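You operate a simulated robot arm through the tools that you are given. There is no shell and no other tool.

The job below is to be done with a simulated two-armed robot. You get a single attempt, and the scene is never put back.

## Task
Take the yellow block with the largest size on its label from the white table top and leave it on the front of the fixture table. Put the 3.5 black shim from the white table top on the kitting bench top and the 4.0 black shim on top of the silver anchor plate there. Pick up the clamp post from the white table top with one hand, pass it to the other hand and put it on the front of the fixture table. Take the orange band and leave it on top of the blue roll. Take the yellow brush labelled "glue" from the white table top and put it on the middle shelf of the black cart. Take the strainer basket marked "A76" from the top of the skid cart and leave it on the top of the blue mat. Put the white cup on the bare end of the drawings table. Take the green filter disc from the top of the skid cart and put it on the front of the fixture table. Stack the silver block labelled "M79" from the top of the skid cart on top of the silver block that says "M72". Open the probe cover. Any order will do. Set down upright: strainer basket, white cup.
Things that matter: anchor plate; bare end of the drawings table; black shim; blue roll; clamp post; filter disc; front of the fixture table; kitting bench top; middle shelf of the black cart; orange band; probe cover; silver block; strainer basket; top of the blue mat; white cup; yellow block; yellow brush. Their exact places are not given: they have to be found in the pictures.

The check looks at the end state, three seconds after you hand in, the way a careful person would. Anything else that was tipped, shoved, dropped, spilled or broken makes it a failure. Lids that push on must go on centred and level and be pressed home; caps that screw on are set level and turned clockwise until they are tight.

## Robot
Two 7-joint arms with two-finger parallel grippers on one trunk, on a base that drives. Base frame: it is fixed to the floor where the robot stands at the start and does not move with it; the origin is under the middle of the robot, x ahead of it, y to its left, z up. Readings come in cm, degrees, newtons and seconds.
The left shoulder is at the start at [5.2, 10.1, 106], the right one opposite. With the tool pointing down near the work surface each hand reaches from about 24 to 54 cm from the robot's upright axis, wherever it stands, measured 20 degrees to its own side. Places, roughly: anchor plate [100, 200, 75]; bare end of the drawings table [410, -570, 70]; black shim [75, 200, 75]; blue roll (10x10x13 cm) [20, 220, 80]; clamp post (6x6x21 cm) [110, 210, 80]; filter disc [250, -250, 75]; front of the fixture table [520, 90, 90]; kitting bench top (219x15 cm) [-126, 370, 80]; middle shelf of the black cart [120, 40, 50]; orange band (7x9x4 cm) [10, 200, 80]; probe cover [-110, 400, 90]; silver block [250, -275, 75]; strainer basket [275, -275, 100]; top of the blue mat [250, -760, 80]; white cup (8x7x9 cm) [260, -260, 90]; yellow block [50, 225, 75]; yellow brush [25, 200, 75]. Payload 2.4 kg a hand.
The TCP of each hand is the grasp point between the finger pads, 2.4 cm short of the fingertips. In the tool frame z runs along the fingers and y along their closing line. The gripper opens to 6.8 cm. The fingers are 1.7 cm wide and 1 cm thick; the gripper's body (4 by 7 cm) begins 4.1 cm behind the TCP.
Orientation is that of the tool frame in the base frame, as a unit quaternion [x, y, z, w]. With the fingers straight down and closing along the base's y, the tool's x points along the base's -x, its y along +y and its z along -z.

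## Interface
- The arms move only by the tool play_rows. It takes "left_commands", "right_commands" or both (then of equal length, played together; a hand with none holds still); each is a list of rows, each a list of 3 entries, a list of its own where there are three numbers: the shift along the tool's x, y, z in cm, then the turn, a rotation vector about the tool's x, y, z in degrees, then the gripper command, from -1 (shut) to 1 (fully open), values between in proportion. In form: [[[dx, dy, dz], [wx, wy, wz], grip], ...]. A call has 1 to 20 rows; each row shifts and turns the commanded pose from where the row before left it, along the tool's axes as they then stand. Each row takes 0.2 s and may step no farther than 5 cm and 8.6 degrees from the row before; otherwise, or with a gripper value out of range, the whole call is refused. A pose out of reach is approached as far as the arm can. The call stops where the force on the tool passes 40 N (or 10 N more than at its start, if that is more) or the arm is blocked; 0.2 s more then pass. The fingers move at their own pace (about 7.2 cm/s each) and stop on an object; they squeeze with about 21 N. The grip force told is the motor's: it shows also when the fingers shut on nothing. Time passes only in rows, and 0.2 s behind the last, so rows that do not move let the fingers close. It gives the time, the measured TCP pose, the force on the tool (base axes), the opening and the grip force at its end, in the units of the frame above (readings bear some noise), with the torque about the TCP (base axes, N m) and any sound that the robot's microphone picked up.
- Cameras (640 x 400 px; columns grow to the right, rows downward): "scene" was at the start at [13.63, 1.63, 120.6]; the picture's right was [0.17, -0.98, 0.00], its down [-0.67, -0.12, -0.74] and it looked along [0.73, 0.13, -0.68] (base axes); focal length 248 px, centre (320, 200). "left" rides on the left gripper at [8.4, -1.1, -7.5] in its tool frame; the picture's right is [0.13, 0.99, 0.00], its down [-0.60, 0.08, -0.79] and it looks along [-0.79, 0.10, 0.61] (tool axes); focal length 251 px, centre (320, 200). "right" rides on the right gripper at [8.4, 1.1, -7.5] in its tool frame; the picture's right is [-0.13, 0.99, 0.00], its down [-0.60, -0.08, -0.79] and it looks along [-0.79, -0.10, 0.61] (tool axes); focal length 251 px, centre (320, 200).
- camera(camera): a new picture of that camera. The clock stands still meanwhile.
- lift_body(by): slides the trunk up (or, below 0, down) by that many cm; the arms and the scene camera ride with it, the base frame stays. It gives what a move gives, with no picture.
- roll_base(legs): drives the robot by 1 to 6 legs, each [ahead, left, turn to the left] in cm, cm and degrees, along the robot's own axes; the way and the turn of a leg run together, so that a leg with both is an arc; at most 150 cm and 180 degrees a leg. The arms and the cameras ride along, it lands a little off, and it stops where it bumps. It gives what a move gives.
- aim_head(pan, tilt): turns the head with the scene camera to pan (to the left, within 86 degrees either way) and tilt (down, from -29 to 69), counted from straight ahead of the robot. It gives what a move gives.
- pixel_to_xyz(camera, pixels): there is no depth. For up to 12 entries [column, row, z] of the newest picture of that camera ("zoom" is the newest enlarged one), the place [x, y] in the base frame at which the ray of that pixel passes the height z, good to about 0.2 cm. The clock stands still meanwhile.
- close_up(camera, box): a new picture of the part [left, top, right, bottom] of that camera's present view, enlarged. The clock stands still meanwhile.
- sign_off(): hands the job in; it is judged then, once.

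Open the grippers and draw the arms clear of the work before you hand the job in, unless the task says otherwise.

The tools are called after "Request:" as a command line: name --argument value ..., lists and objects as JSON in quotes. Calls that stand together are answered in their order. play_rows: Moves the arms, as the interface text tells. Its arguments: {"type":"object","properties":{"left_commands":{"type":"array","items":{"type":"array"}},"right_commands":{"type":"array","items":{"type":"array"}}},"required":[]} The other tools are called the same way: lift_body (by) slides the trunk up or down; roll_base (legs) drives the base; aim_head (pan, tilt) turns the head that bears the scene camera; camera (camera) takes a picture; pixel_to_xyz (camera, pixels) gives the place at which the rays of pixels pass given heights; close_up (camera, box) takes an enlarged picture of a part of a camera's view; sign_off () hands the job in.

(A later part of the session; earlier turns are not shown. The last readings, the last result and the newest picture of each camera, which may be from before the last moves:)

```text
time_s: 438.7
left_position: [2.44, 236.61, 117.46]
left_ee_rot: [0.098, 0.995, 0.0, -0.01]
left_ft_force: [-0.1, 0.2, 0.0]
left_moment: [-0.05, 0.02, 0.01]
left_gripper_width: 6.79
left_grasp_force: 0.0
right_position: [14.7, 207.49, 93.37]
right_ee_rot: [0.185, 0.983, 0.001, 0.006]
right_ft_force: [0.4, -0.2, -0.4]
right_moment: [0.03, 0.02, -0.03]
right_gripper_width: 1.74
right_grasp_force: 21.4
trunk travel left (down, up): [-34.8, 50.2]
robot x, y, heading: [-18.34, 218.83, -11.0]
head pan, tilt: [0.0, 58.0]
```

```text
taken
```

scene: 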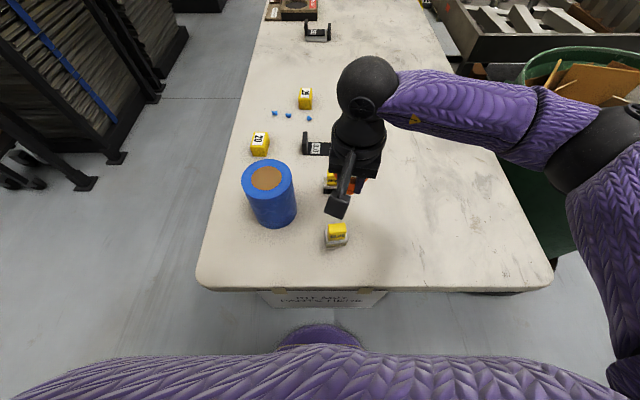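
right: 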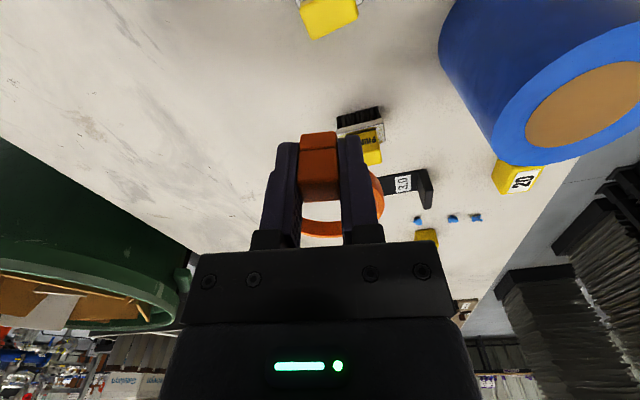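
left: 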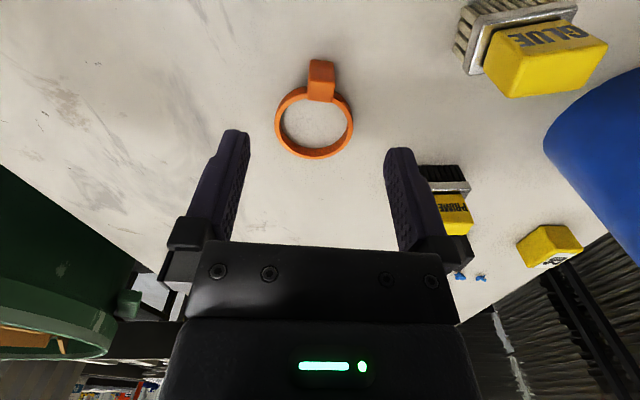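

I re-measure the roll's top from this position.

Request:
pixel_to_xyz --camera "scene" --pixels '[[241, 184, 86.5], [293, 182, 86.5], [265, 159, 86.5], [270, 200, 86.5], [267, 179, 86.5], [275, 226, 73.5], [267, 179, 85.5], [267, 179, 87.5]]'

```text
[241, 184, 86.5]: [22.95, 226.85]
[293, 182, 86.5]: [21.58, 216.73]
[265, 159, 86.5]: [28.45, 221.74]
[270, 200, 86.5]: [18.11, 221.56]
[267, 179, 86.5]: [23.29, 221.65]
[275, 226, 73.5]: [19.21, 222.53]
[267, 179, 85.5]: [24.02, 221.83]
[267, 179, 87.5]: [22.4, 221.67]
```

Roll centre ≈(23.5,221.7). I carry the band over so that ring and latch are centred on the roll's top.

Request:
play_rows --right_commands '[[[0.05, 4.1, 0], [0, 0, 0], -1], [[0.05, 4.1, 0], [0, 0, 0], -1], [[0.04, 4.1, 0], [0, 0, 0], -1], [[0.04, 4.16, 0], [0, 0, 0], -1], [[0, 0, 0], [0, 0, 0], -1]]'

Request:
camera --camera "right"

Request:
close_up --camera "scene" --box '[200, 110, 360, 250]'

```text
time_s: 439.9
left_position: [2.42, 236.49, 117.49]
left_ee_rot: [0.098, 0.995, 0.0, -0.009]
left_ft_force: [0.4, 0.2, -0.6]
left_moment: [0.0, -0.01, -0.01]
left_gripper_width: 6.78
left_grasp_force: 0.1
right_position: [20.54, 222.89, 93.58]
right_ee_rot: [0.184, 0.983, 0.001, 0.006]
right_ft_force: [0.6, 0.6, 0.4]
right_moment: [-0.01, -0.04, 0.0]
right_gripper_width: 1.69
right_grasp_force: 21.3
trunk travel left (down, up): [-34.8, 50.2]
robot x, y, heading: [-18.62, 218.97, -10.9]
head pan, tilt: [0.0, 58.0]
```

```text
taken
```

right: 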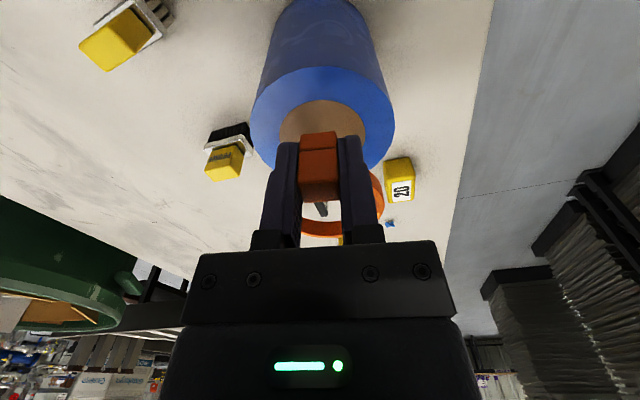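

```text
2.86 times, centred on (280, 180) of scene
```

zoom: 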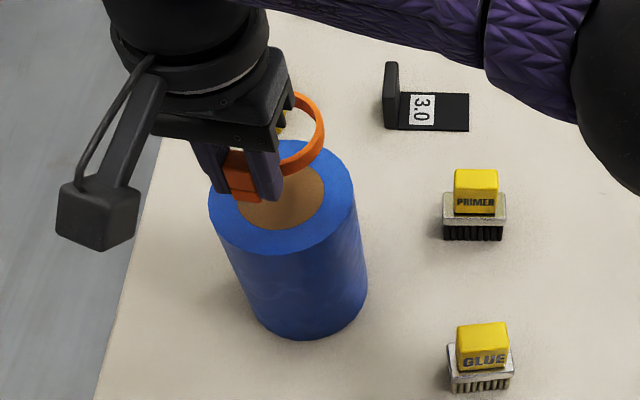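

The roll's centre lies about 3 cm ahead of the grip, as intended. I lower the band toward the roll's top.

Request:
play_rows --right_commands '[[[0, 0, 1.5], [0, 0, 0], -1], [[0, 0, 1.2], [0, 0, 0], -1], [[0, 0, 0.4], [0, 0, 0], -1], [[0, 0, 0.3], [0, 0, 0], -1], [[0, 0, 0], [0, 0, 0], -1]]'

Request:
camera --camera "right"

Request:
close_up --camera "scene" --box '[200, 110, 360, 250]'

```text
time_s: 441.1
left_position: [2.5, 236.53, 117.34]
left_ee_rot: [0.097, 0.995, 0.0, -0.009]
left_ft_force: [0.5, 0.1, 0.2]
left_moment: [0.0, 0.02, 0.01]
left_gripper_width: 6.78
left_grasp_force: 0.2
right_position: [20.5, 222.84, 90.09]
right_ee_rot: [0.184, 0.983, 0.0, 0.007]
right_ft_force: [0.0, 0.5, -0.7]
right_moment: [0.01, -0.03, 0.0]
right_gripper_width: 1.71
right_grasp_force: 21.2
trunk travel left (down, up): [-34.8, 50.2]
robot x, y, heading: [-18.45, 219.2, -11.1]
head pan, tilt: [0.0, 58.0]
```

```text
taken
```

right: 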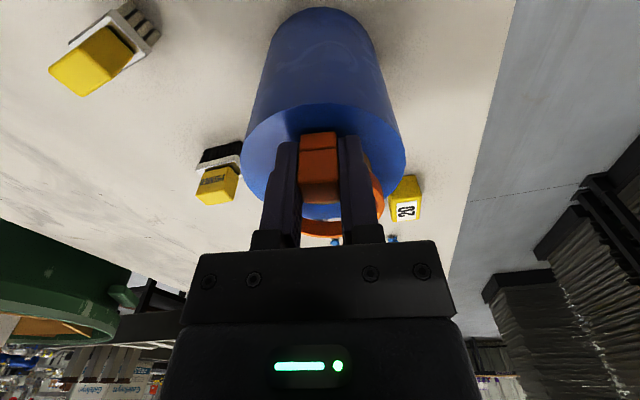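

```text
2.86 times, centred on (280, 180) of scene
```

zoom: 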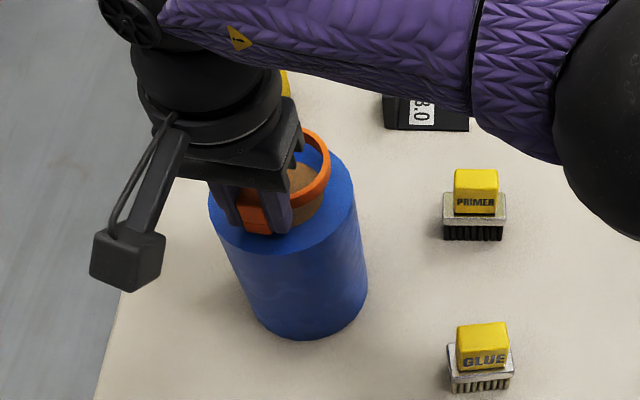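

The ring sits nicely over the roll. I go down in 0.2 cm steps to contact.

Request:
play_rows --right_commands '[[[0, 0, 0.2], [0, 0, 0], -1], [[0, 0, 0.2], [0, 0, 0], -1], [[0, 0, 0.2], [0, 0, 0], -1], [[0, 0, 0], [0, 0, 0], -1]]'

Request:
play_rows --right_commands '[[[0, 0, 0.15], [0, 0, 0], -1], [[0, 0, 0.15], [0, 0, 0], -1], [[0, 0, 0], [0, 0, 0], -1]]'

```text
time_s: 442.1
left_position: [2.45, 236.56, 117.57]
left_ee_rot: [0.097, 0.995, 0.0, -0.01]
left_ft_force: [-0.2, -0.5, 0.5]
left_moment: [0.04, -0.03, 0.03]
left_gripper_width: 6.79
left_grasp_force: 0.0
right_position: [20.58, 222.92, 89.53]
right_ee_rot: [0.184, 0.983, 0.001, 0.007]
right_ft_force: [0.8, -0.8, 2.8]
right_moment: [-0.15, -0.1, 0.0]
right_gripper_width: 1.68
right_grasp_force: 21.0
trunk travel left (down, up): [-34.8, 50.2]
robot x, y, heading: [-18.15, 218.51, -10.9]
head pan, tilt: [0.0, 58.0]
```

```text
time_s: 442.9
left_position: [2.3, 236.59, 117.57]
left_ee_rot: [0.098, 0.995, 0.001, -0.009]
left_ft_force: [-0.2, -0.2, 0.2]
left_moment: [0.0, -0.01, -0.03]
left_gripper_width: 6.78
left_grasp_force: 0.1
right_position: [20.55, 222.9, 89.43]
right_ee_rot: [0.184, 0.983, 0.002, 0.009]
right_ft_force: [5.9, -0.9, 38.9]
right_moment: [-0.34, 0.18, 0.08]
right_gripper_width: 1.72
right_grasp_force: 21.4
trunk travel left (down, up): [-34.8, 50.2]
robot x, y, heading: [-18.0, 218.76, -10.9]
head pan, tilt: [0.0, 58.0]
```

Contact is firm. I ease up 0.25 cm, open the fingers and rise.

Request:
play_rows --right_commands '[[[0, 0, -0.25], [0, 0, 0], -1], [[0, 0, 0], [0, 0, 0], 0.2], [[0, 0, 0], [0, 0, 0], 0.2], [[0, 0, 0], [0, 0, 0], 0.2], [[0, 0, -1], [0, 0, 0], 0.2], [[0, 0, -2], [0, 0, 0], 0.2], [[0, 0, -4], [0, 0, 0], 0.2], [[0, 0, -4], [0, 0, 0], 0.5], [[0, -4, -4], [0, 0, 0], 1], [[0, -4.5, 0], [0, 0, 0], 1], [[0, -4.5, 0], [0, 0, 0], 1]]'

Request:
camera --camera "scene"

Request:
close_up --camera "scene" --box '[200, 110, 360, 250]'

```text
refused: row 9 steps farther than a row can; nothing moved
```

```text
taken
```

scene: 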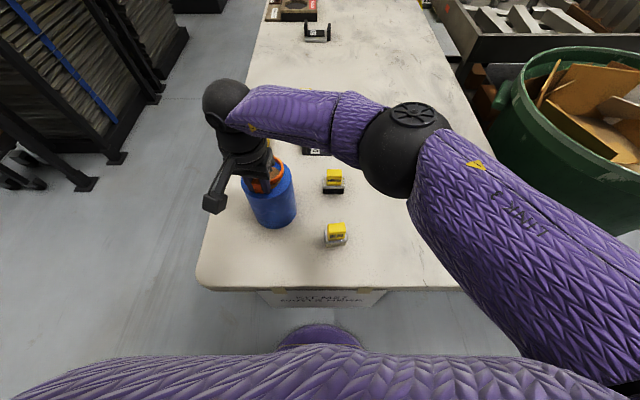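

```text
2.86 times, centred on (280, 180) of scene
```

zoom: 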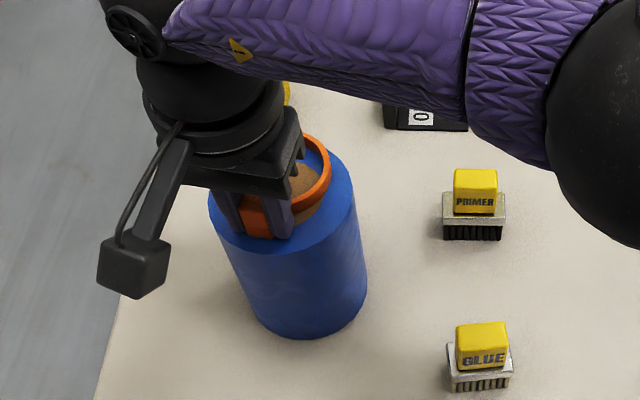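

One row was too long, so nothing moved. I repeat the release with shorter steps.

Request:
play_rows --right_commands '[[[0, 0, -0.25], [0, 0, 0], -1], [[0, 0, 0], [0, 0, 0], 0.2], [[0, 0, 0], [0, 0, 0], 0.2], [[0, 0, 0], [0, 0, 0], 0.2], [[0, 0, -1], [0, 0, 0], 0.2], [[0, 0, -2], [0, 0, 0], 0.2], [[0, 0, -4], [0, 0, 0], 0.2], [[0, 0, -4], [0, 0, 0], 0.5], [[0, -3, -3], [0, 0, 0], 1], [[0, -4.5, 0], [0, 0, 0], 1], [[0, -4.5, 0], [0, 0, 0], 1]]'

Request:
close_up --camera "scene" --box '[200, 110, 360, 250]'

```text
time_s: 445.3
left_position: [2.5, 236.64, 117.51]
left_ee_rot: [0.097, 0.995, 0.0, -0.009]
left_ft_force: [-0.8, -0.2, 0.6]
left_moment: [0.02, 0.02, 0.04]
left_gripper_width: 6.81
left_grasp_force: 0.0
right_position: [15.91, 211.75, 103.47]
right_ee_rot: [0.184, 0.983, 0.001, 0.007]
right_ft_force: [-0.3, 0.0, 0.1]
right_moment: [0.0, 0.03, -0.01]
right_gripper_width: 6.79
right_grasp_force: 0.0
trunk travel left (down, up): [-34.8, 50.2]
robot x, y, heading: [-18.49, 219.12, -10.9]
head pan, tilt: [0.0, 58.0]
```

```text
2.86 times, centred on (280, 180) of scene
```

zoom: 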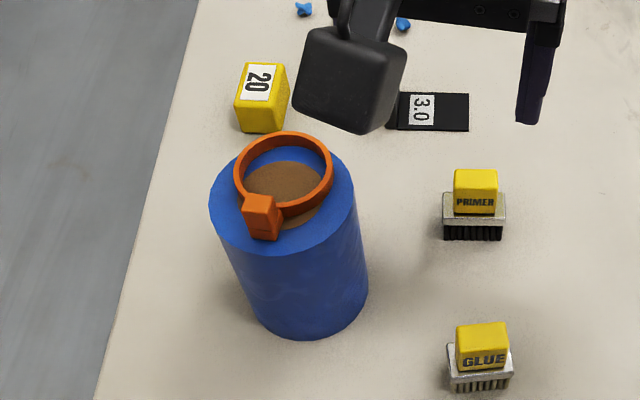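

The orange band lies flat on top of the blue roll. Next the GLUE brush: I zoom in to measure its handle.

Request:
close_up --camera "scene" --box '[300, 200, 380, 260]'

Request:
aim_head --pan 0 --tilt 67

Request:
close_up --camera "scene" --box '[290, 150, 390, 225]'

```text
6.67 times, centred on (340, 230) of scene
```

zoom: 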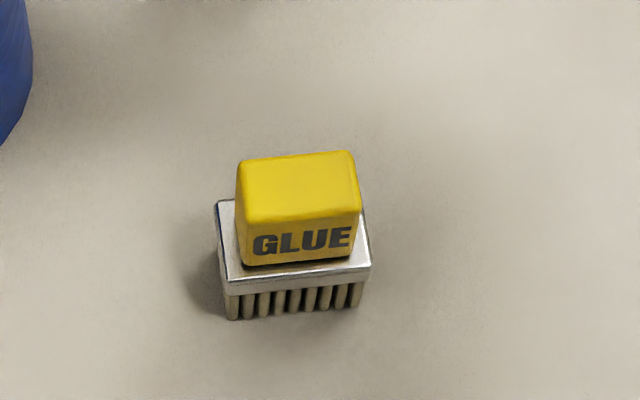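

```text
time_s: 446.0
left_position: [2.58, 236.57, 117.5]
left_ee_rot: [0.098, 0.995, 0.0, -0.009]
left_ft_force: [0.0, 0.5, -0.5]
left_moment: [0.02, -0.01, -0.02]
left_gripper_width: 6.81
left_grasp_force: 0.1
right_position: [15.9, 211.87, 103.32]
right_ee_rot: [0.184, 0.983, 0.001, 0.007]
right_ft_force: [-0.8, -0.7, -0.6]
right_moment: [-0.01, 0.02, 0.02]
right_gripper_width: 6.79
right_grasp_force: 0.1
trunk travel left (down, up): [-34.8, 50.2]
robot x, y, heading: [-18.58, 218.9, -10.8]
head pan, tilt: [0.0, 67.0]
```

```text
5.33 times, centred on (340, 188) of scene
```

zoom: 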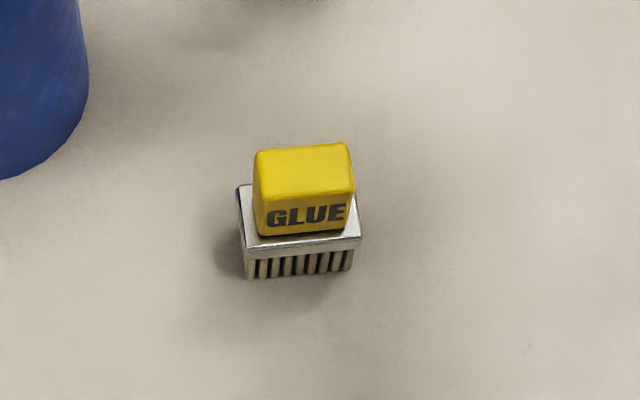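

Request:
pixel_to_xyz --camera "zoom" --pixels '[[256, 153, 80], [349, 144, 80], [353, 192, 80], [260, 200, 80], [247, 278, 73.5], [352, 270, 73.5], [238, 188, 76.5], [362, 236, 76.5], [244, 250, 76.5], [304, 172, 80], [304, 172, 79]]'

```text
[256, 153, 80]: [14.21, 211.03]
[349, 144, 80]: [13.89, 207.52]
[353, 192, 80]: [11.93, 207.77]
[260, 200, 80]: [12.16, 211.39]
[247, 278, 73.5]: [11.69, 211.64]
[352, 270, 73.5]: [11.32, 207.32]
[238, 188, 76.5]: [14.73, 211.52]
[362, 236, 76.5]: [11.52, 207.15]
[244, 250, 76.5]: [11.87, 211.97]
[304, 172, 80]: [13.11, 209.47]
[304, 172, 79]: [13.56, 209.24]
```

The glue brush's handle centre is (13.05,209.4), top z≈80, turned about 6° from the hand's neutral. I move the right hand over it and descend to z≈87.

Request:
play_rows --right_commands '[[[1.76, -3.34, 0], [0, 0, 0], 1], [[0, 0, 0], [0, 0, -8], 1], [[0, 0, 0], [0, 0, -8], 1], [[0, 0, 4.2], [0, 0, 0], 1], [[0, 0, 4.2], [0, 0, 0], 1], [[0, 0, 4.2], [0, 0, 0], 1], [[0, 0, 3.8], [0, 0, 0], 1], [[0, 0, 0], [0, 0, 0], 1]]'

Request:
camera --camera "right"

Request:
camera --camera "scene"

```text
time_s: 447.8
left_position: [2.5, 236.53, 117.49]
left_ee_rot: [0.098, 0.995, 0.0, -0.009]
left_ft_force: [-0.3, -0.7, 0.1]
left_moment: [0.01, 0.0, 0.0]
left_gripper_width: 6.78
left_grasp_force: 0.1
right_position: [13.4, 209.09, 86.93]
right_ee_rot: [0.046, 0.999, -0.001, 0.006]
right_ft_force: [-0.1, -0.1, 0.8]
right_moment: [0.03, -0.01, -0.02]
right_gripper_width: 6.8
right_grasp_force: 0.0
trunk travel left (down, up): [-34.8, 50.2]
robot x, y, heading: [-18.43, 218.55, -11.0]
head pan, tilt: [0.0, 67.0]
```

```text
taken
```

right: 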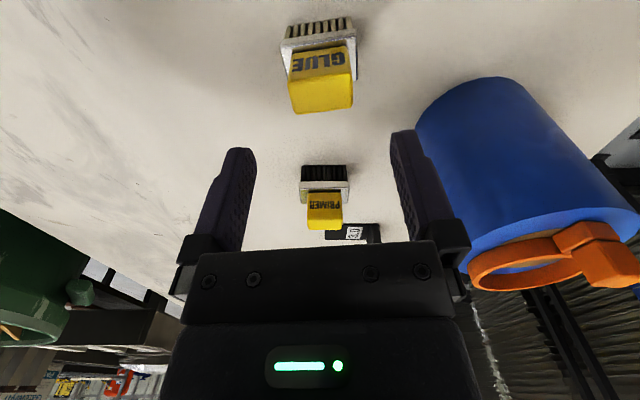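

```text
taken
```

scene: 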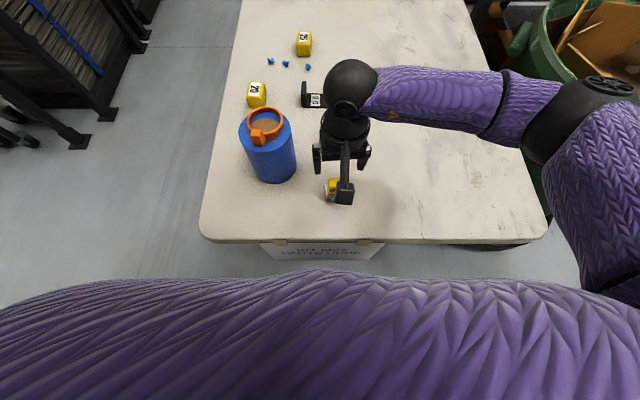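

The handle is about 0.4 cm toward the robot and 0.35 cm left of the axis. I correct, descend to z≈79.5 and close.

Request:
play_rows --right_commands '[[[0.35, 0.3, 2.5], [0, 0, 0], 1], [[0, 0, 2.5], [0, 0, 0], 1], [[0, 0, 1.4], [0, 0, 0], 1], [[0, 0, 0.9], [0, 0, 0], 1], [[0, 0, 0], [0, 0, 0], 1], [[0, 0, 0], [0, 0, 0], -1], [[0, 0, 0], [0, 0, 0], -1], [[0, 0, 0], [0, 0, 0], -1], [[0, 0, 0], [0, 0, 0], -1]]'

Request:
camera --camera "right"

```text
time_s: 449.8
left_position: [2.4, 236.56, 117.49]
left_ee_rot: [0.097, 0.995, 0.001, -0.009]
left_ft_force: [0.4, -0.5, -0.7]
left_moment: [0.01, 0.01, 0.01]
left_gripper_width: 6.79
left_grasp_force: 0.1
right_position: [13.1, 209.56, 79.77]
right_ee_rot: [0.045, 0.999, -0.001, 0.007]
right_ft_force: [0.5, 0.4, 0.1]
right_moment: [-0.01, -0.03, 0.02]
right_gripper_width: 4.72
right_grasp_force: 21.0
trunk travel left (down, up): [-34.8, 50.2]
robot x, y, heading: [-18.59, 218.87, -10.9]
head pan, tilt: [0.0, 67.0]
```

```text
taken
```

right: 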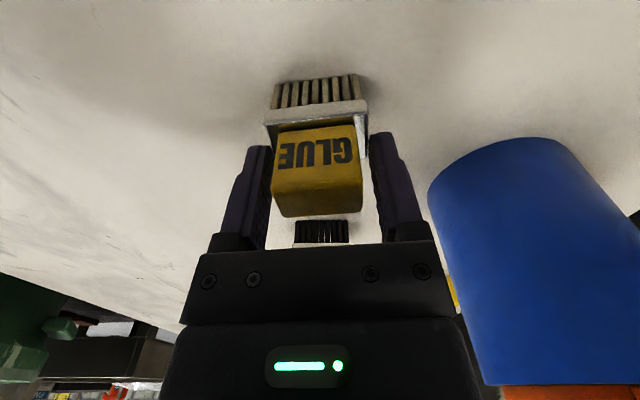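

The fingertips closed on the ferrule (4.7 cm) rather than the handle. I open, rise 0.8 cm and close on the handle proper.

Request:
play_rows --right_commands '[[[0, 0, 0], [0, 0, 0], 1], [[0, 0, 0], [0, 0, 0], 1], [[0, 0, -0.8], [0, 0, 0], 1], [[0, 0, 0], [0, 0, 0], 1], [[0, 0, 0], [0, 0, 0], -1], [[0, 0, 0], [0, 0, 0], -1], [[0, 0, 0], [0, 0, 0], -1], [[0, 0, 0], [0, 0, 0], -1]]'

Request:
camera --camera "right"

```text
time_s: 451.6
left_position: [2.57, 236.59, 117.56]
left_ee_rot: [0.098, 0.995, 0.0, -0.01]
left_ft_force: [0.2, 0.1, 0.3]
left_moment: [0.0, 0.01, 0.02]
left_gripper_width: 6.77
left_grasp_force: 0.1
right_position: [13.19, 209.58, 80.55]
right_ee_rot: [0.045, 0.999, -0.001, 0.007]
right_ft_force: [0.7, 0.1, 0.9]
right_moment: [-0.02, 0.01, -0.01]
right_gripper_width: 3.54
right_grasp_force: 20.9
trunk travel left (down, up): [-34.8, 50.2]
robot x, y, heading: [-18.47, 218.99, -11.0]
head pan, tilt: [0.0, 67.0]
```

```text
taken
```

right: 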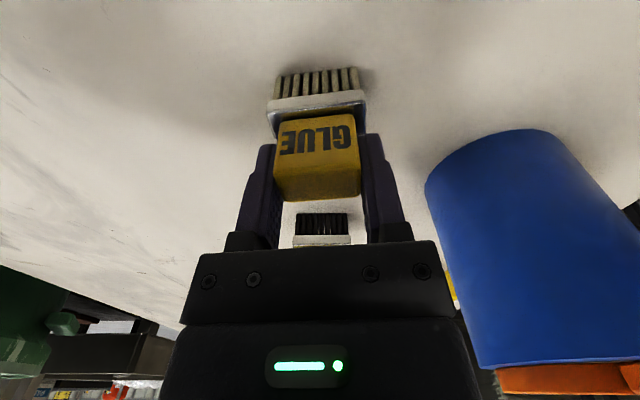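

The handle is gripped (3.5 cm). I lift straight up and back the base away from the table.

Request:
play_rows --right_commands '[[[0, 0, -1.5], [0, 0, 0], -1], [[0, 0, -3.5], [0, 0, 0], -1], [[0, 0, -4.5], [0, 0, 0], -1], [[0, 0, -4.5], [0, 0, 0], -1], [[0, 0, -4.5], [0, 0, 0], -1], [[0, 0, 0], [0, 0, 0], -1]]'

Request:
roll_base --legs '[[-45, 0, 0]]'

Request:
aim_head --pan 0 --tilt 35

Request:
camera --camera "scene"

```text
time_s: 453.0
left_position: [2.4, 236.57, 117.62]
left_ee_rot: [0.098, 0.995, 0.001, -0.01]
left_ft_force: [0.3, -0.9, 0.0]
left_moment: [0.0, -0.05, 0.01]
left_gripper_width: 6.78
left_grasp_force: 0.0
right_position: [13.1, 209.54, 99.04]
right_ee_rot: [0.046, 0.999, 0.0, 0.007]
right_ft_force: [-0.9, -0.4, 0.1]
right_moment: [-0.01, -0.04, 0.05]
right_gripper_width: 3.57
right_grasp_force: 20.8
trunk travel left (down, up): [-34.8, 50.2]
robot x, y, heading: [-18.27, 218.65, -11.1]
head pan, tilt: [0.0, 67.0]
```

```text
time_s: 455.7
left_position: [-42.06, 245.21, 117.41]
left_ee_rot: [0.097, 0.995, 0.0, -0.009]
left_ft_force: [0.3, -0.5, 0.9]
left_moment: [0.0, 0.0, -0.04]
left_gripper_width: 6.79
left_grasp_force: 0.1
right_position: [-31.6, 218.07, 98.94]
right_ee_rot: [0.046, 0.999, 0.001, 0.007]
right_ft_force: [0.3, 0.1, -0.6]
right_moment: [0.01, -0.02, 0.01]
right_gripper_width: 3.56
right_grasp_force: 20.7
trunk travel left (down, up): [-34.8, 50.2]
robot x, y, heading: [-62.91, 227.45, -10.8]
head pan, tilt: [0.0, 67.0]
```

```text
time_s: 456.7
left_position: [-41.99, 245.25, 117.57]
left_ee_rot: [0.096, 0.995, 0.0, -0.01]
left_ft_force: [-0.7, 1.0, -0.1]
left_moment: [-0.01, -0.01, -0.01]
left_gripper_width: 6.82
left_grasp_force: 0.0
right_position: [-31.55, 218.18, 99.01]
right_ee_rot: [0.045, 0.999, 0.0, 0.007]
right_ft_force: [1.1, -0.5, -0.5]
right_moment: [0.02, -0.01, -0.01]
right_gripper_width: 3.55
right_grasp_force: 21.0
trunk travel left (down, up): [-34.8, 50.2]
robot x, y, heading: [-62.86, 227.54, -11.5]
head pan, tilt: [0.0, 35.0]
```

```text
taken
```

scene: 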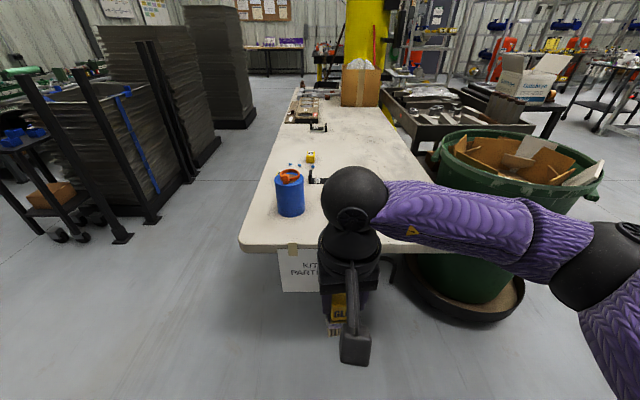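

The brush hangs safely. I slide back right along the free floor to about (−75,60) to look at the carts.

Request:
roll_base --legs '[[8, -83, 0], [8, -83, 0]]'

Request:
aim_head --pan 5 --tilt 22

Request:
camera --camera "scene"

Request:
close_up --camera "scene" --box '[260, 60, 580, 260]'

```text
time_s: 465.1
left_position: [-57.15, 79.56, 117.54]
left_ee_rot: [0.095, 0.995, 0.0, -0.008]
left_ft_force: [-0.8, 0.4, 0.4]
left_moment: [0.02, -0.01, 0.02]
left_gripper_width: 6.82
left_grasp_force: 0.0
right_position: [-46.49, 52.46, 98.95]
right_ee_rot: [0.044, 0.999, 0.0, 0.006]
right_ft_force: [0.2, -0.6, 0.0]
right_moment: [-0.02, 0.0, -0.03]
right_gripper_width: 3.54
right_grasp_force: 20.5
trunk travel left (down, up): [-34.8, 50.2]
robot x, y, heading: [-78.1, 61.87, -10.7]
head pan, tilt: [0.0, 35.0]
```

```text
time_s: 465.9
left_position: [-57.04, 79.53, 117.55]
left_ee_rot: [0.096, 0.995, 0.0, -0.01]
left_ft_force: [-0.6, -0.5, 0.0]
left_moment: [0.01, -0.01, 0.0]
left_gripper_width: 6.8
left_grasp_force: 0.0
right_position: [-46.43, 52.51, 98.92]
right_ee_rot: [0.044, 0.999, -0.001, 0.007]
right_ft_force: [-0.1, -0.6, -0.8]
right_moment: [-0.01, 0.0, -0.01]
right_gripper_width: 3.54
right_grasp_force: 20.7
trunk travel left (down, up): [-34.8, 50.2]
robot x, y, heading: [-77.91, 61.54, -10.8]
head pan, tilt: [5.0, 22.0]
```

```text
taken
```

scene: 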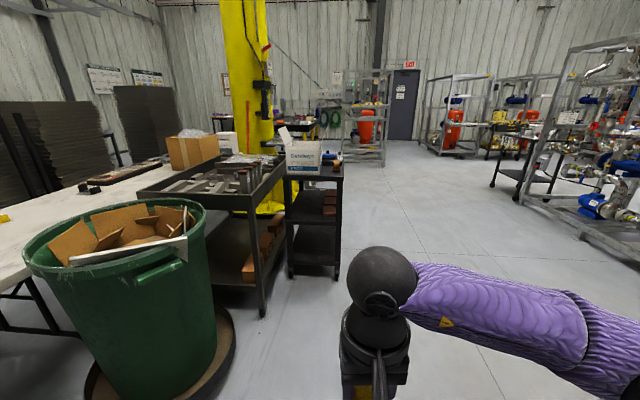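

```text
2.00 times, centred on (420, 160) of scene
```

zoom: 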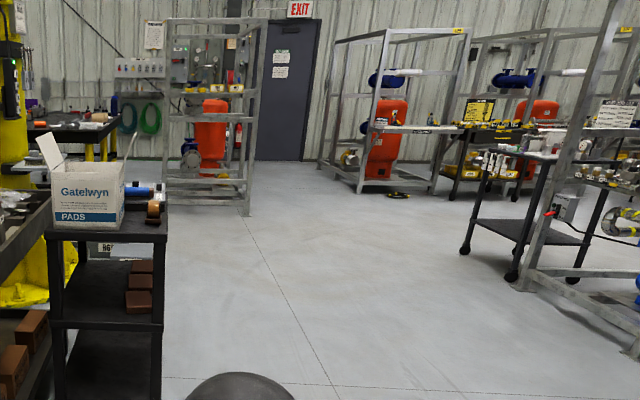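

The black cart stands right of the grey one; its middle shelf holds brown boxes. I measure the cart's legs and shelf.

Request:
pixel_to_xyz --camera "scene" --pixels '[[290, 276, 0], [338, 278, 0], [262, 316, 0], [290, 178, 76], [343, 178, 76], [343, 163, 76], [292, 224, 48], [338, 226, 48], [338, 226, 45]]'

Request:
close_up --camera "scene" --box '[240, 130, 380, 290]'

```text
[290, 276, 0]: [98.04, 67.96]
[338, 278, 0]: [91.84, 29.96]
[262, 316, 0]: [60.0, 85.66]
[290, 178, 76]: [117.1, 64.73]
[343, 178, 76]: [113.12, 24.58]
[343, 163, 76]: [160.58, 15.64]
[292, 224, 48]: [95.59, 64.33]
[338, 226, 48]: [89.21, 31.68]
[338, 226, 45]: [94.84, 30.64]
```

```text
2.50 times, centred on (310, 210) of scene
```

zoom: 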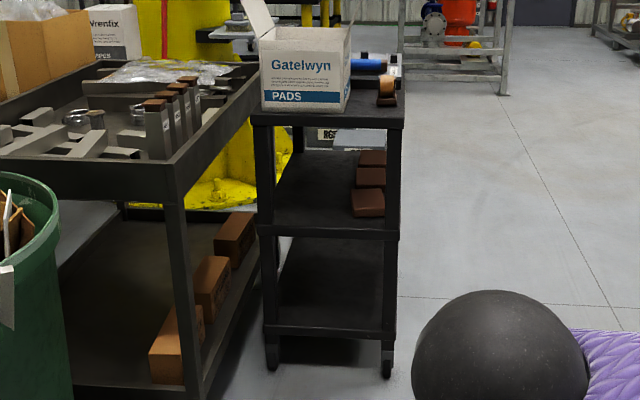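

The cart's near end is hemmed in by the grey cart, so its open right side (toward y≈25) is better. I drive to the open floor at about (30,−50) to view that side.

Request:
roll_base --legs '[[25, -110, 0], [85, 0, 0]]'

Request:
aim_head --pan 45 --tilt 28

Request:
camera --camera "scene"

Request:
close_up --camera "scene" --box '[200, 100, 460, 290]'

```text
time_s: 475.7
left_position: [29.88, -47.93, 117.45]
left_ee_rot: [0.096, 0.995, 0.0, -0.01]
left_ft_force: [0.0, -0.1, 0.1]
left_moment: [0.03, 0.01, 0.02]
left_gripper_width: 6.8
left_grasp_force: 0.0
right_position: [40.53, -75.11, 98.91]
right_ee_rot: [0.044, 0.999, 0.0, 0.007]
right_ft_force: [0.8, 0.4, -2.0]
right_moment: [-0.01, 0.0, 0.0]
right_gripper_width: 3.55
right_grasp_force: 20.9
trunk travel left (down, up): [-34.8, 50.2]
robot x, y, heading: [9.11, -65.56, -10.6]
head pan, tilt: [5.0, 22.0]
```

```text
time_s: 476.7
left_position: [29.97, -47.92, 117.46]
left_ee_rot: [0.097, 0.995, -0.001, -0.009]
left_ft_force: [0.4, -0.3, -0.1]
left_moment: [0.05, -0.02, -0.03]
left_gripper_width: 6.8
left_grasp_force: 0.0
right_position: [40.51, -74.93, 99.02]
right_ee_rot: [0.044, 0.999, 0.0, 0.007]
right_ft_force: [0.1, -0.5, -0.8]
right_moment: [0.0, 0.0, 0.02]
right_gripper_width: 3.53
right_grasp_force: 20.4
trunk travel left (down, up): [-34.8, 50.2]
robot x, y, heading: [8.88, -65.51, -10.6]
head pan, tilt: [45.0, 28.0]
```

```text
taken
```

scene: 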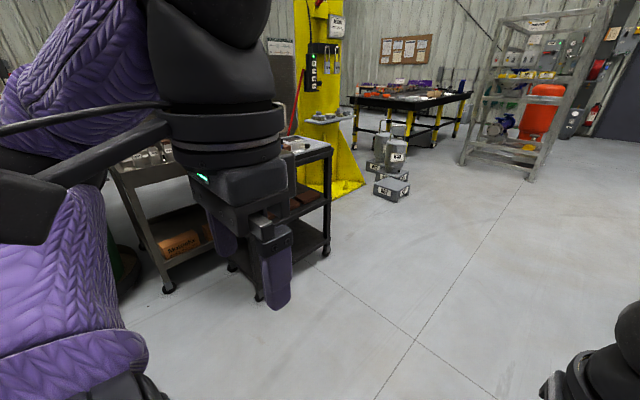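

```text
2.11 times, centred on (330, 195) of scene
```

zoom: 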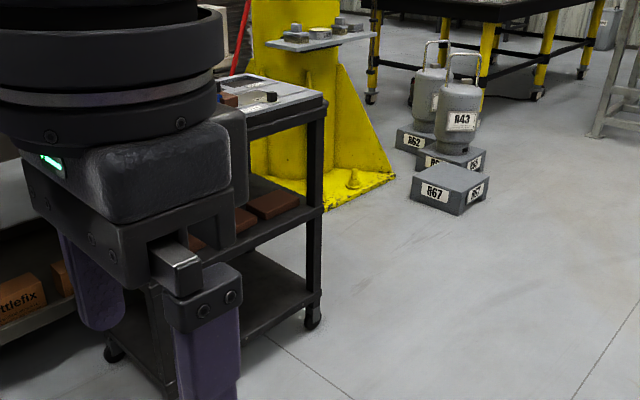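

The left hand blocks the view. I turn the base 70° left to face the cart's right side.

Request:
roll_base --legs '[[0, 0, 70]]'

Request:
aim_head --pan -5 --tilt 25

Request:
camera --camera "scene"

Request:
close_up --camera "scene" --box '[220, 100, 480, 290]'

```text
time_s: 480.2
left_position: [-0.52, -40.15, 117.53]
left_ee_rot: [-0.493, 0.87, -0.006, -0.008]
left_ft_force: [0.5, 1.6, 0.5]
left_moment: [0.02, -0.01, -0.01]
left_gripper_width: 6.79
left_grasp_force: 0.1
right_position: [28.53, -39.38, 99.06]
right_ee_rot: [-0.537, 0.844, 0.003, 0.006]
right_ft_force: [0.5, 0.4, -1.5]
right_moment: [0.01, 0.0, 0.01]
right_gripper_width: 3.55
right_grasp_force: 21.0
trunk travel left (down, up): [-34.8, 50.2]
robot x, y, heading: [9.49, -65.94, 59.4]
head pan, tilt: [45.0, 28.0]
```

```text
time_s: 481.4
left_position: [-0.52, -40.06, 117.51]
left_ee_rot: [-0.494, 0.87, -0.005, -0.008]
left_ft_force: [0.6, -0.5, -0.3]
left_moment: [0.02, 0.0, -0.01]
left_gripper_width: 6.81
left_grasp_force: 0.1
right_position: [28.46, -39.29, 98.91]
right_ee_rot: [-0.537, 0.844, 0.003, 0.006]
right_ft_force: [-0.2, -0.5, -0.8]
right_moment: [-0.03, 0.0, 0.03]
right_gripper_width: 3.53
right_grasp_force: 21.2
trunk travel left (down, up): [-34.8, 50.2]
robot x, y, heading: [9.01, -65.89, 59.0]
head pan, tilt: [-5.0, 25.0]
```

```text
taken
```

scene: 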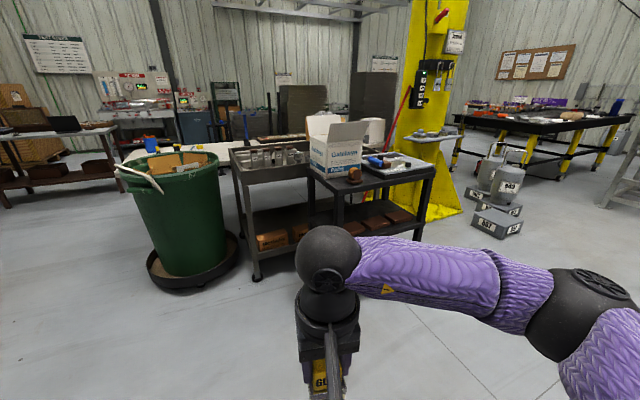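

```text
2.11 times, centred on (350, 195) of scene
```

zoom: 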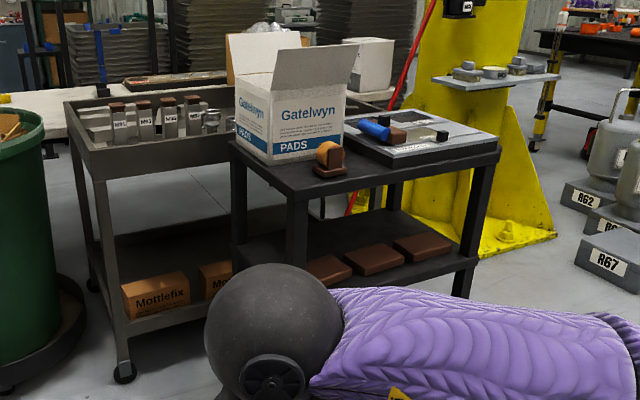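

Three brown bricks line the front of the middle shelf. I move the right hand aside to see the shelf's left part.

Request:
play_rows --right_commands '[[[0, -4.5, -1], [0, 0, 0], -1], [[0, -4.5, -1], [0, 0, 0], -1], [[0, -4.5, -1], [0, 0, 0], -1], [[0, 0, 0], [0, 0, 0], -1]]'

Request:
close_up --camera "scene" --box '[220, 130, 460, 290]'

```text
time_s: 482.4
left_position: [-0.43, -40.06, 117.42]
left_ee_rot: [-0.493, 0.87, -0.006, -0.008]
left_ft_force: [0.3, 0.4, -1.1]
left_moment: [-0.02, -0.01, -0.01]
left_gripper_width: 6.81
left_grasp_force: 0.1
right_position: [40.73, -45.06, 102.04]
right_ee_rot: [-0.537, 0.843, 0.004, 0.006]
right_ft_force: [1.3, -0.8, -2.1]
right_moment: [0.02, 0.02, 0.01]
right_gripper_width: 3.54
right_grasp_force: 20.8
trunk travel left (down, up): [-34.8, 50.2]
robot x, y, heading: [9.05, -65.84, 59.4]
head pan, tilt: [-5.0, 25.0]
```

```text
2.50 times, centred on (340, 210) of scene
```

zoom: 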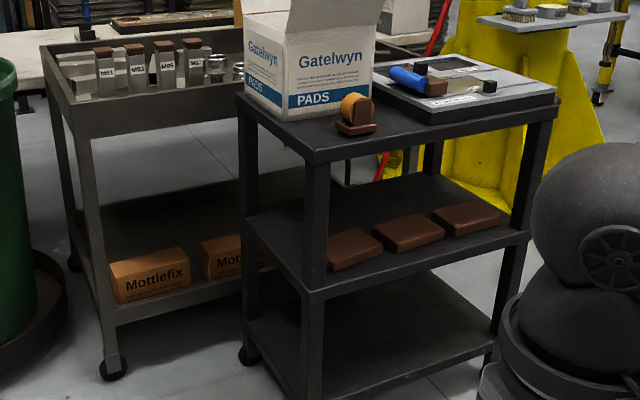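

The free part of the middle shelf is at its near (left) end between the two end legs. I measure the grey cart's corner, the shelf edge and the bricks.

Request:
pixel_to_xyz --camera "zoom" --pixels '[[93, 152, 78], [112, 372, 0], [315, 300, 47], [246, 222, 47], [248, 360, 0], [330, 270, 48], [352, 228, 51], [316, 164, 76], [238, 95, 76], [316, 292, 47], [520, 238, 47]]'

```text
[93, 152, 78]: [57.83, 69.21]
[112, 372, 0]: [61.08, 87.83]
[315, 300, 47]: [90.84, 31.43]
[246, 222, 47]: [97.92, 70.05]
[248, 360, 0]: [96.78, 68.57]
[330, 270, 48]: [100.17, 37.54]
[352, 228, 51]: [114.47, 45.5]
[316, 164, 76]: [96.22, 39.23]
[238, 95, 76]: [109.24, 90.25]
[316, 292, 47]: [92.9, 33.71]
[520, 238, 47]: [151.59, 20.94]
```

The near-end edge runs from (91,31) to (98,70) at z≈47, bricks stay right of y≈46. I'll enter there with the hand nearly horizontal; first I turn and pitch the right hand here in free space.

Request:
play_rows --right_commands '[[[0, 2, 0], [0, 0, 7.73], -1], [[0, 2, 0], [0, 0, 7.73], -1], [[0, 2, 0], [0, 0, 7.73], -1], [[0, 2, 0], [0, 0, 7.73], -1], [[0, 0, 0], [0, 0, 7.73], -1], [[0, 0, 0], [0, 0, 7.73], -1], [[0, 0, 0], [0, -8, 0], -1], [[0, 0, 0], [0, -8, 0], -1], [[0, 0, 0], [0, -8, 0], -1], [[0, 0, 0], [0, -8, 0], -1], [[0, 0, 0], [0, -8, 0], -1], [[0, 0, 0], [0, -8, 0], -1], [[0, 0, 0], [0, -8, 0], -1], [[0, 0, 0], [0, -8, 0], -1], [[0, 0, 0], [0, -8, 0], -1], [[0, 0, 0], [0, -8, 0], -1], [[0, 0, 0], [0, 0, 0], -1]]'

Request:
aim_head --pan -20 --tilt 40

Request:
camera --camera "scene"

Request:
camera --camera "right"

```text
time_s: 486.0
left_position: [-0.53, -40.2, 117.5]
left_ee_rot: [-0.493, 0.87, -0.005, -0.008]
left_ft_force: [-0.2, -0.2, 0.1]
left_moment: [0.01, -0.01, -0.01]
left_gripper_width: 6.81
left_grasp_force: 0.1
right_position: [34.33, -40.41, 102.03]
right_ee_rot: [-0.12, 0.753, 0.109, 0.637]
right_ft_force: [0.0, 0.3, -1.1]
right_moment: [0.03, 0.02, 0.01]
right_gripper_width: 3.54
right_grasp_force: 21.2
trunk travel left (down, up): [-34.8, 50.2]
robot x, y, heading: [9.04, -65.73, 58.9]
head pan, tilt: [-5.0, 25.0]
```

```text
time_s: 486.7
left_position: [-0.49, -40.17, 117.52]
left_ee_rot: [-0.493, 0.87, -0.006, -0.008]
left_ft_force: [0.5, 0.1, -0.2]
left_moment: [0.0, -0.03, 0.03]
left_gripper_width: 6.77
left_grasp_force: 0.1
right_position: [34.26, -40.38, 101.99]
right_ee_rot: [-0.119, 0.754, 0.108, 0.637]
right_ft_force: [0.5, 0.0, -1.0]
right_moment: [-0.03, 0.04, 0.01]
right_gripper_width: 3.57
right_grasp_force: 20.8
trunk travel left (down, up): [-34.8, 50.2]
robot x, y, heading: [9.38, -65.75, 59.3]
head pan, tilt: [-20.0, 40.0]
```

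```text
taken
```

scene: 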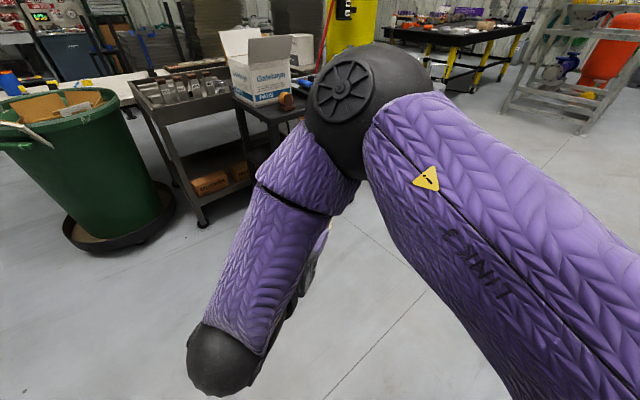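

```text
taken
```

right: 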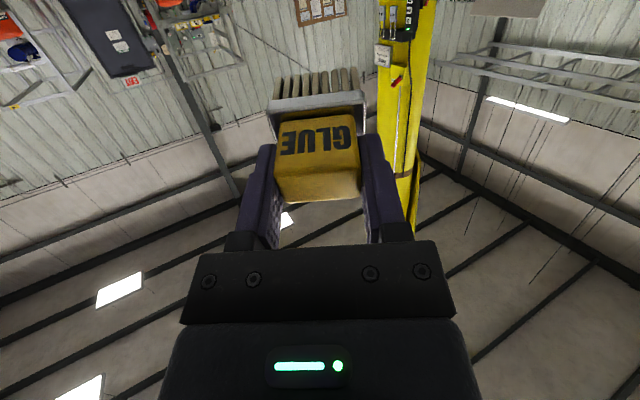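

The hand is horizontal now with its camera underneath. I lower the trunk and the hand here in the open to check the arm's posture at shelf height.

Request:
lift_body --by -28

Request:
play_rows --right_commands '[[[2.95, 0, 0.52], [0, 0, 0], -1], [[2.95, 0, 0.52], [0, 0, 0], -1], [[2.95, 0, 0.52], [0, 0, 0], -1], [[2.95, 0, 0.52], [0, 0, 0], -1], [[2.95, 0, 0.52], [0, 0, 0], -1], [[2.95, 0, 0.52], [0, 0, 0], -1], [[0, 0, 0], [0, 0, 0], -1]]'

Request:
aim_head --pan 0 --tilt 45

Request:
camera --camera "scene"

```text
time_s: 489.6
left_position: [2.53, -35.14, 86.11]
left_ee_rot: [-0.49, 0.864, -0.06, -0.102]
left_ft_force: [-0.1, 0.1, -0.2]
left_moment: [0.01, 0.0, -0.01]
left_gripper_width: 6.8
left_grasp_force: 0.0
right_position: [34.41, -40.39, 74.02]
right_ee_rot: [-0.119, 0.753, 0.108, 0.638]
right_ft_force: [0.1, -0.7, -0.7]
right_moment: [-0.02, 0.0, 0.0]
right_gripper_width: 3.57
right_grasp_force: 20.9
trunk travel left (down, up): [-6.8, 78.2]
robot x, y, heading: [9.51, -65.57, 59.3]
head pan, tilt: [-20.0, 40.0]
```

```text
time_s: 491.2
left_position: [2.62, -35.18, 86.17]
left_ee_rot: [-0.489, 0.864, -0.06, -0.101]
left_ft_force: [0.0, -0.3, 0.6]
left_moment: [0.02, -0.02, 0.02]
left_gripper_width: 6.76
left_grasp_force: 0.0
right_position: [32.75, -37.32, 61.63]
right_ee_rot: [-0.121, 0.755, 0.109, 0.635]
right_ft_force: [-0.1, 0.3, -0.2]
right_moment: [-0.02, 0.02, 0.01]
right_gripper_width: 3.55
right_grasp_force: 21.0
right hand out of reach, approached as far as the arm can: row 4, 5, 6
trunk travel left (down, up): [-6.8, 78.2]
robot x, y, heading: [8.87, -65.62, 59.2]
head pan, tilt: [-20.0, 40.0]
```

```text
time_s: 492.0
left_position: [2.41, -35.11, 86.36]
left_ee_rot: [-0.49, 0.864, -0.06, -0.102]
left_ft_force: [0.9, 0.5, 0.0]
left_moment: [-0.01, -0.02, 0.01]
left_gripper_width: 6.79
left_grasp_force: 0.0
right_position: [32.79, -37.33, 61.66]
right_ee_rot: [-0.121, 0.755, 0.109, 0.635]
right_ft_force: [0.0, 0.4, -0.7]
right_moment: [-0.04, 0.02, -0.03]
right_gripper_width: 3.56
right_grasp_force: 21.0
trunk travel left (down, up): [-6.8, 78.2]
robot x, y, heading: [8.97, -65.68, 59.3]
head pan, tilt: [0.0, 45.0]
```

```text
taken
```

scene: 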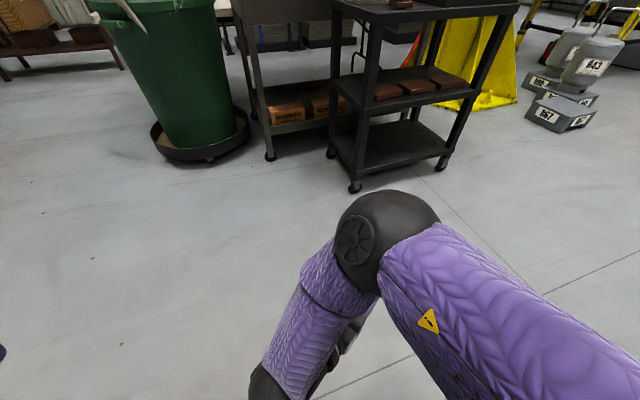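

That posture runs out of reach. I undo the pitch and instead use a flatter 55° tilt, which still passes well under the cart's top.

Request:
play_rows --right_commands '[[[-2.95, 0, -0.52], [0, 0, 0], -1], [[-2.95, 0, -0.52], [0, 0, 0], -1], [[-2.95, 0, -0.52], [0, 0, 0], -1], [[-2.95, 0, -0.52], [0, 0, 0], -1], [[-2.0, 0, -0.4], [0, 0, 0], -1], [[0, 0, 0], [0, 8, 0], -1], [[0, 0, 0], [0, 8, 0], -1], [[0, 0, 0], [0, 8, 0], -1], [[0, 0, 0], [0, 8, 0], -1], [[0, 0, 0], [0, 8, 0], -1], [[0, 0, 0], [0, 8, 0], -1], [[0, 0, 0], [0, 8, 0], -1], [[0, 0, 0], [0, 8, 0], -1], [[0, 0, 0], [0, 8, 0], -1], [[0, 0, 0], [0, 8, 0], -1], [[0, 0, 0], [0, 0, -5], -1], [[0, 0, 0], [0, 0, -5], -1], [[0, 0, 0], [0, 0, 0], -1]]'

Request:
camera --camera "scene"

Request:
camera --camera "left"

```text
time_s: 495.8
left_position: [2.54, -35.18, 86.17]
left_ee_rot: [-0.49, 0.864, -0.059, -0.102]
left_ft_force: [-0.6, 0.0, -0.1]
left_moment: [-0.01, 0.02, 0.03]
left_gripper_width: 6.78
left_grasp_force: 0.1
right_position: [32.8, -37.58, 75.59]
right_ee_rot: [-0.247, 0.969, 0.006, 0.004]
right_ft_force: [0.0, -0.4, -0.4]
right_moment: [0.02, 0.03, 0.0]
right_gripper_width: 3.55
right_grasp_force: 21.2
trunk travel left (down, up): [-6.8, 78.2]
robot x, y, heading: [9.06, -65.46, 59.2]
head pan, tilt: [0.0, 45.0]
```

```text
taken
```

scene: 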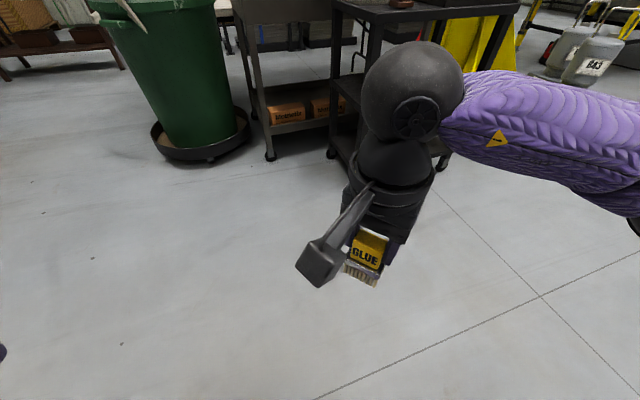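

```text
taken
```

left: 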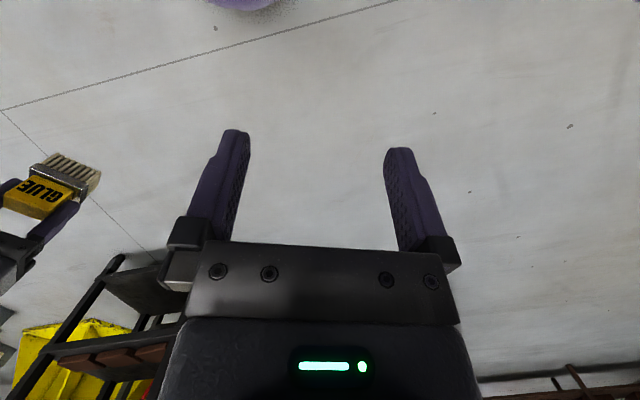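

Posture is natural again. I extend the hand a bit, pitch it forward 55° and lower it to z≈60 here in the open.

Request:
play_rows --right_commands '[[[-3.05, -0.24, 0], [0, 0, 0], -1], [[-3.05, -0.24, 0], [0, 0, 0], -1], [[-3.05, -0.24, 0], [0, 0, 0], -1], [[-3.05, -0.24, 0], [0, 0, 0], -1], [[0, 0, 0], [0, -7.86, 0], -1], [[0, 0, 0], [0, -7.86, 0], -1], [[0, 0, 0], [0, -7.86, 0], -1], [[0, 0, 0], [0, -7.86, 0], -1], [[0, 0, 0], [0, -7.86, 0], -1], [[0, 0, 0], [0, -7.86, 0], -1], [[0, 0, 0], [0, -7.86, 0], -1], [[2.87, 0, 2.0], [0, 0, 0], -1], [[2.87, 0, 2.0], [0, 0, 0], -1], [[2.87, 0, 2.0], [0, 0, 0], -1], [[2.87, 0, 2.0], [0, 0, 0], -1], [[0, 0, 0], [0, 0, 0], -1]]'

Request:
camera --camera "scene"

Request:
camera --camera "right"

```text
time_s: 499.2
left_position: [2.58, -35.2, 86.08]
left_ee_rot: [-0.491, 0.863, -0.06, -0.101]
left_ft_force: [-0.5, 1.0, -0.5]
left_moment: [0.03, -0.01, 0.0]
left_gripper_width: 6.8
left_grasp_force: 0.0
right_position: [43.92, -32.26, 61.86]
right_ee_rot: [-0.216, 0.857, 0.119, 0.452]
right_ft_force: [0.3, -0.1, -0.9]
right_moment: [0.01, 0.04, 0.01]
right_gripper_width: 3.56
right_grasp_force: 21.1
trunk travel left (down, up): [-6.8, 78.2]
robot x, y, heading: [9.1, -65.85, 59.6]
head pan, tilt: [0.0, 45.0]
```

```text
taken
```

scene: 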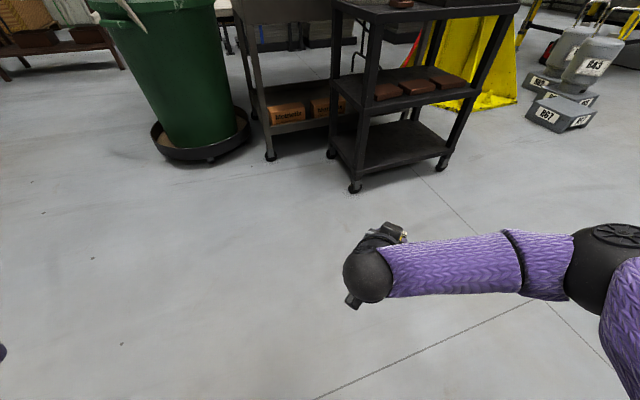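

```text
taken
```

right: 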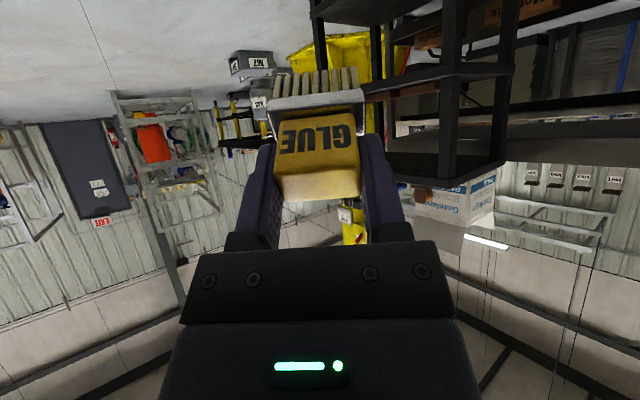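

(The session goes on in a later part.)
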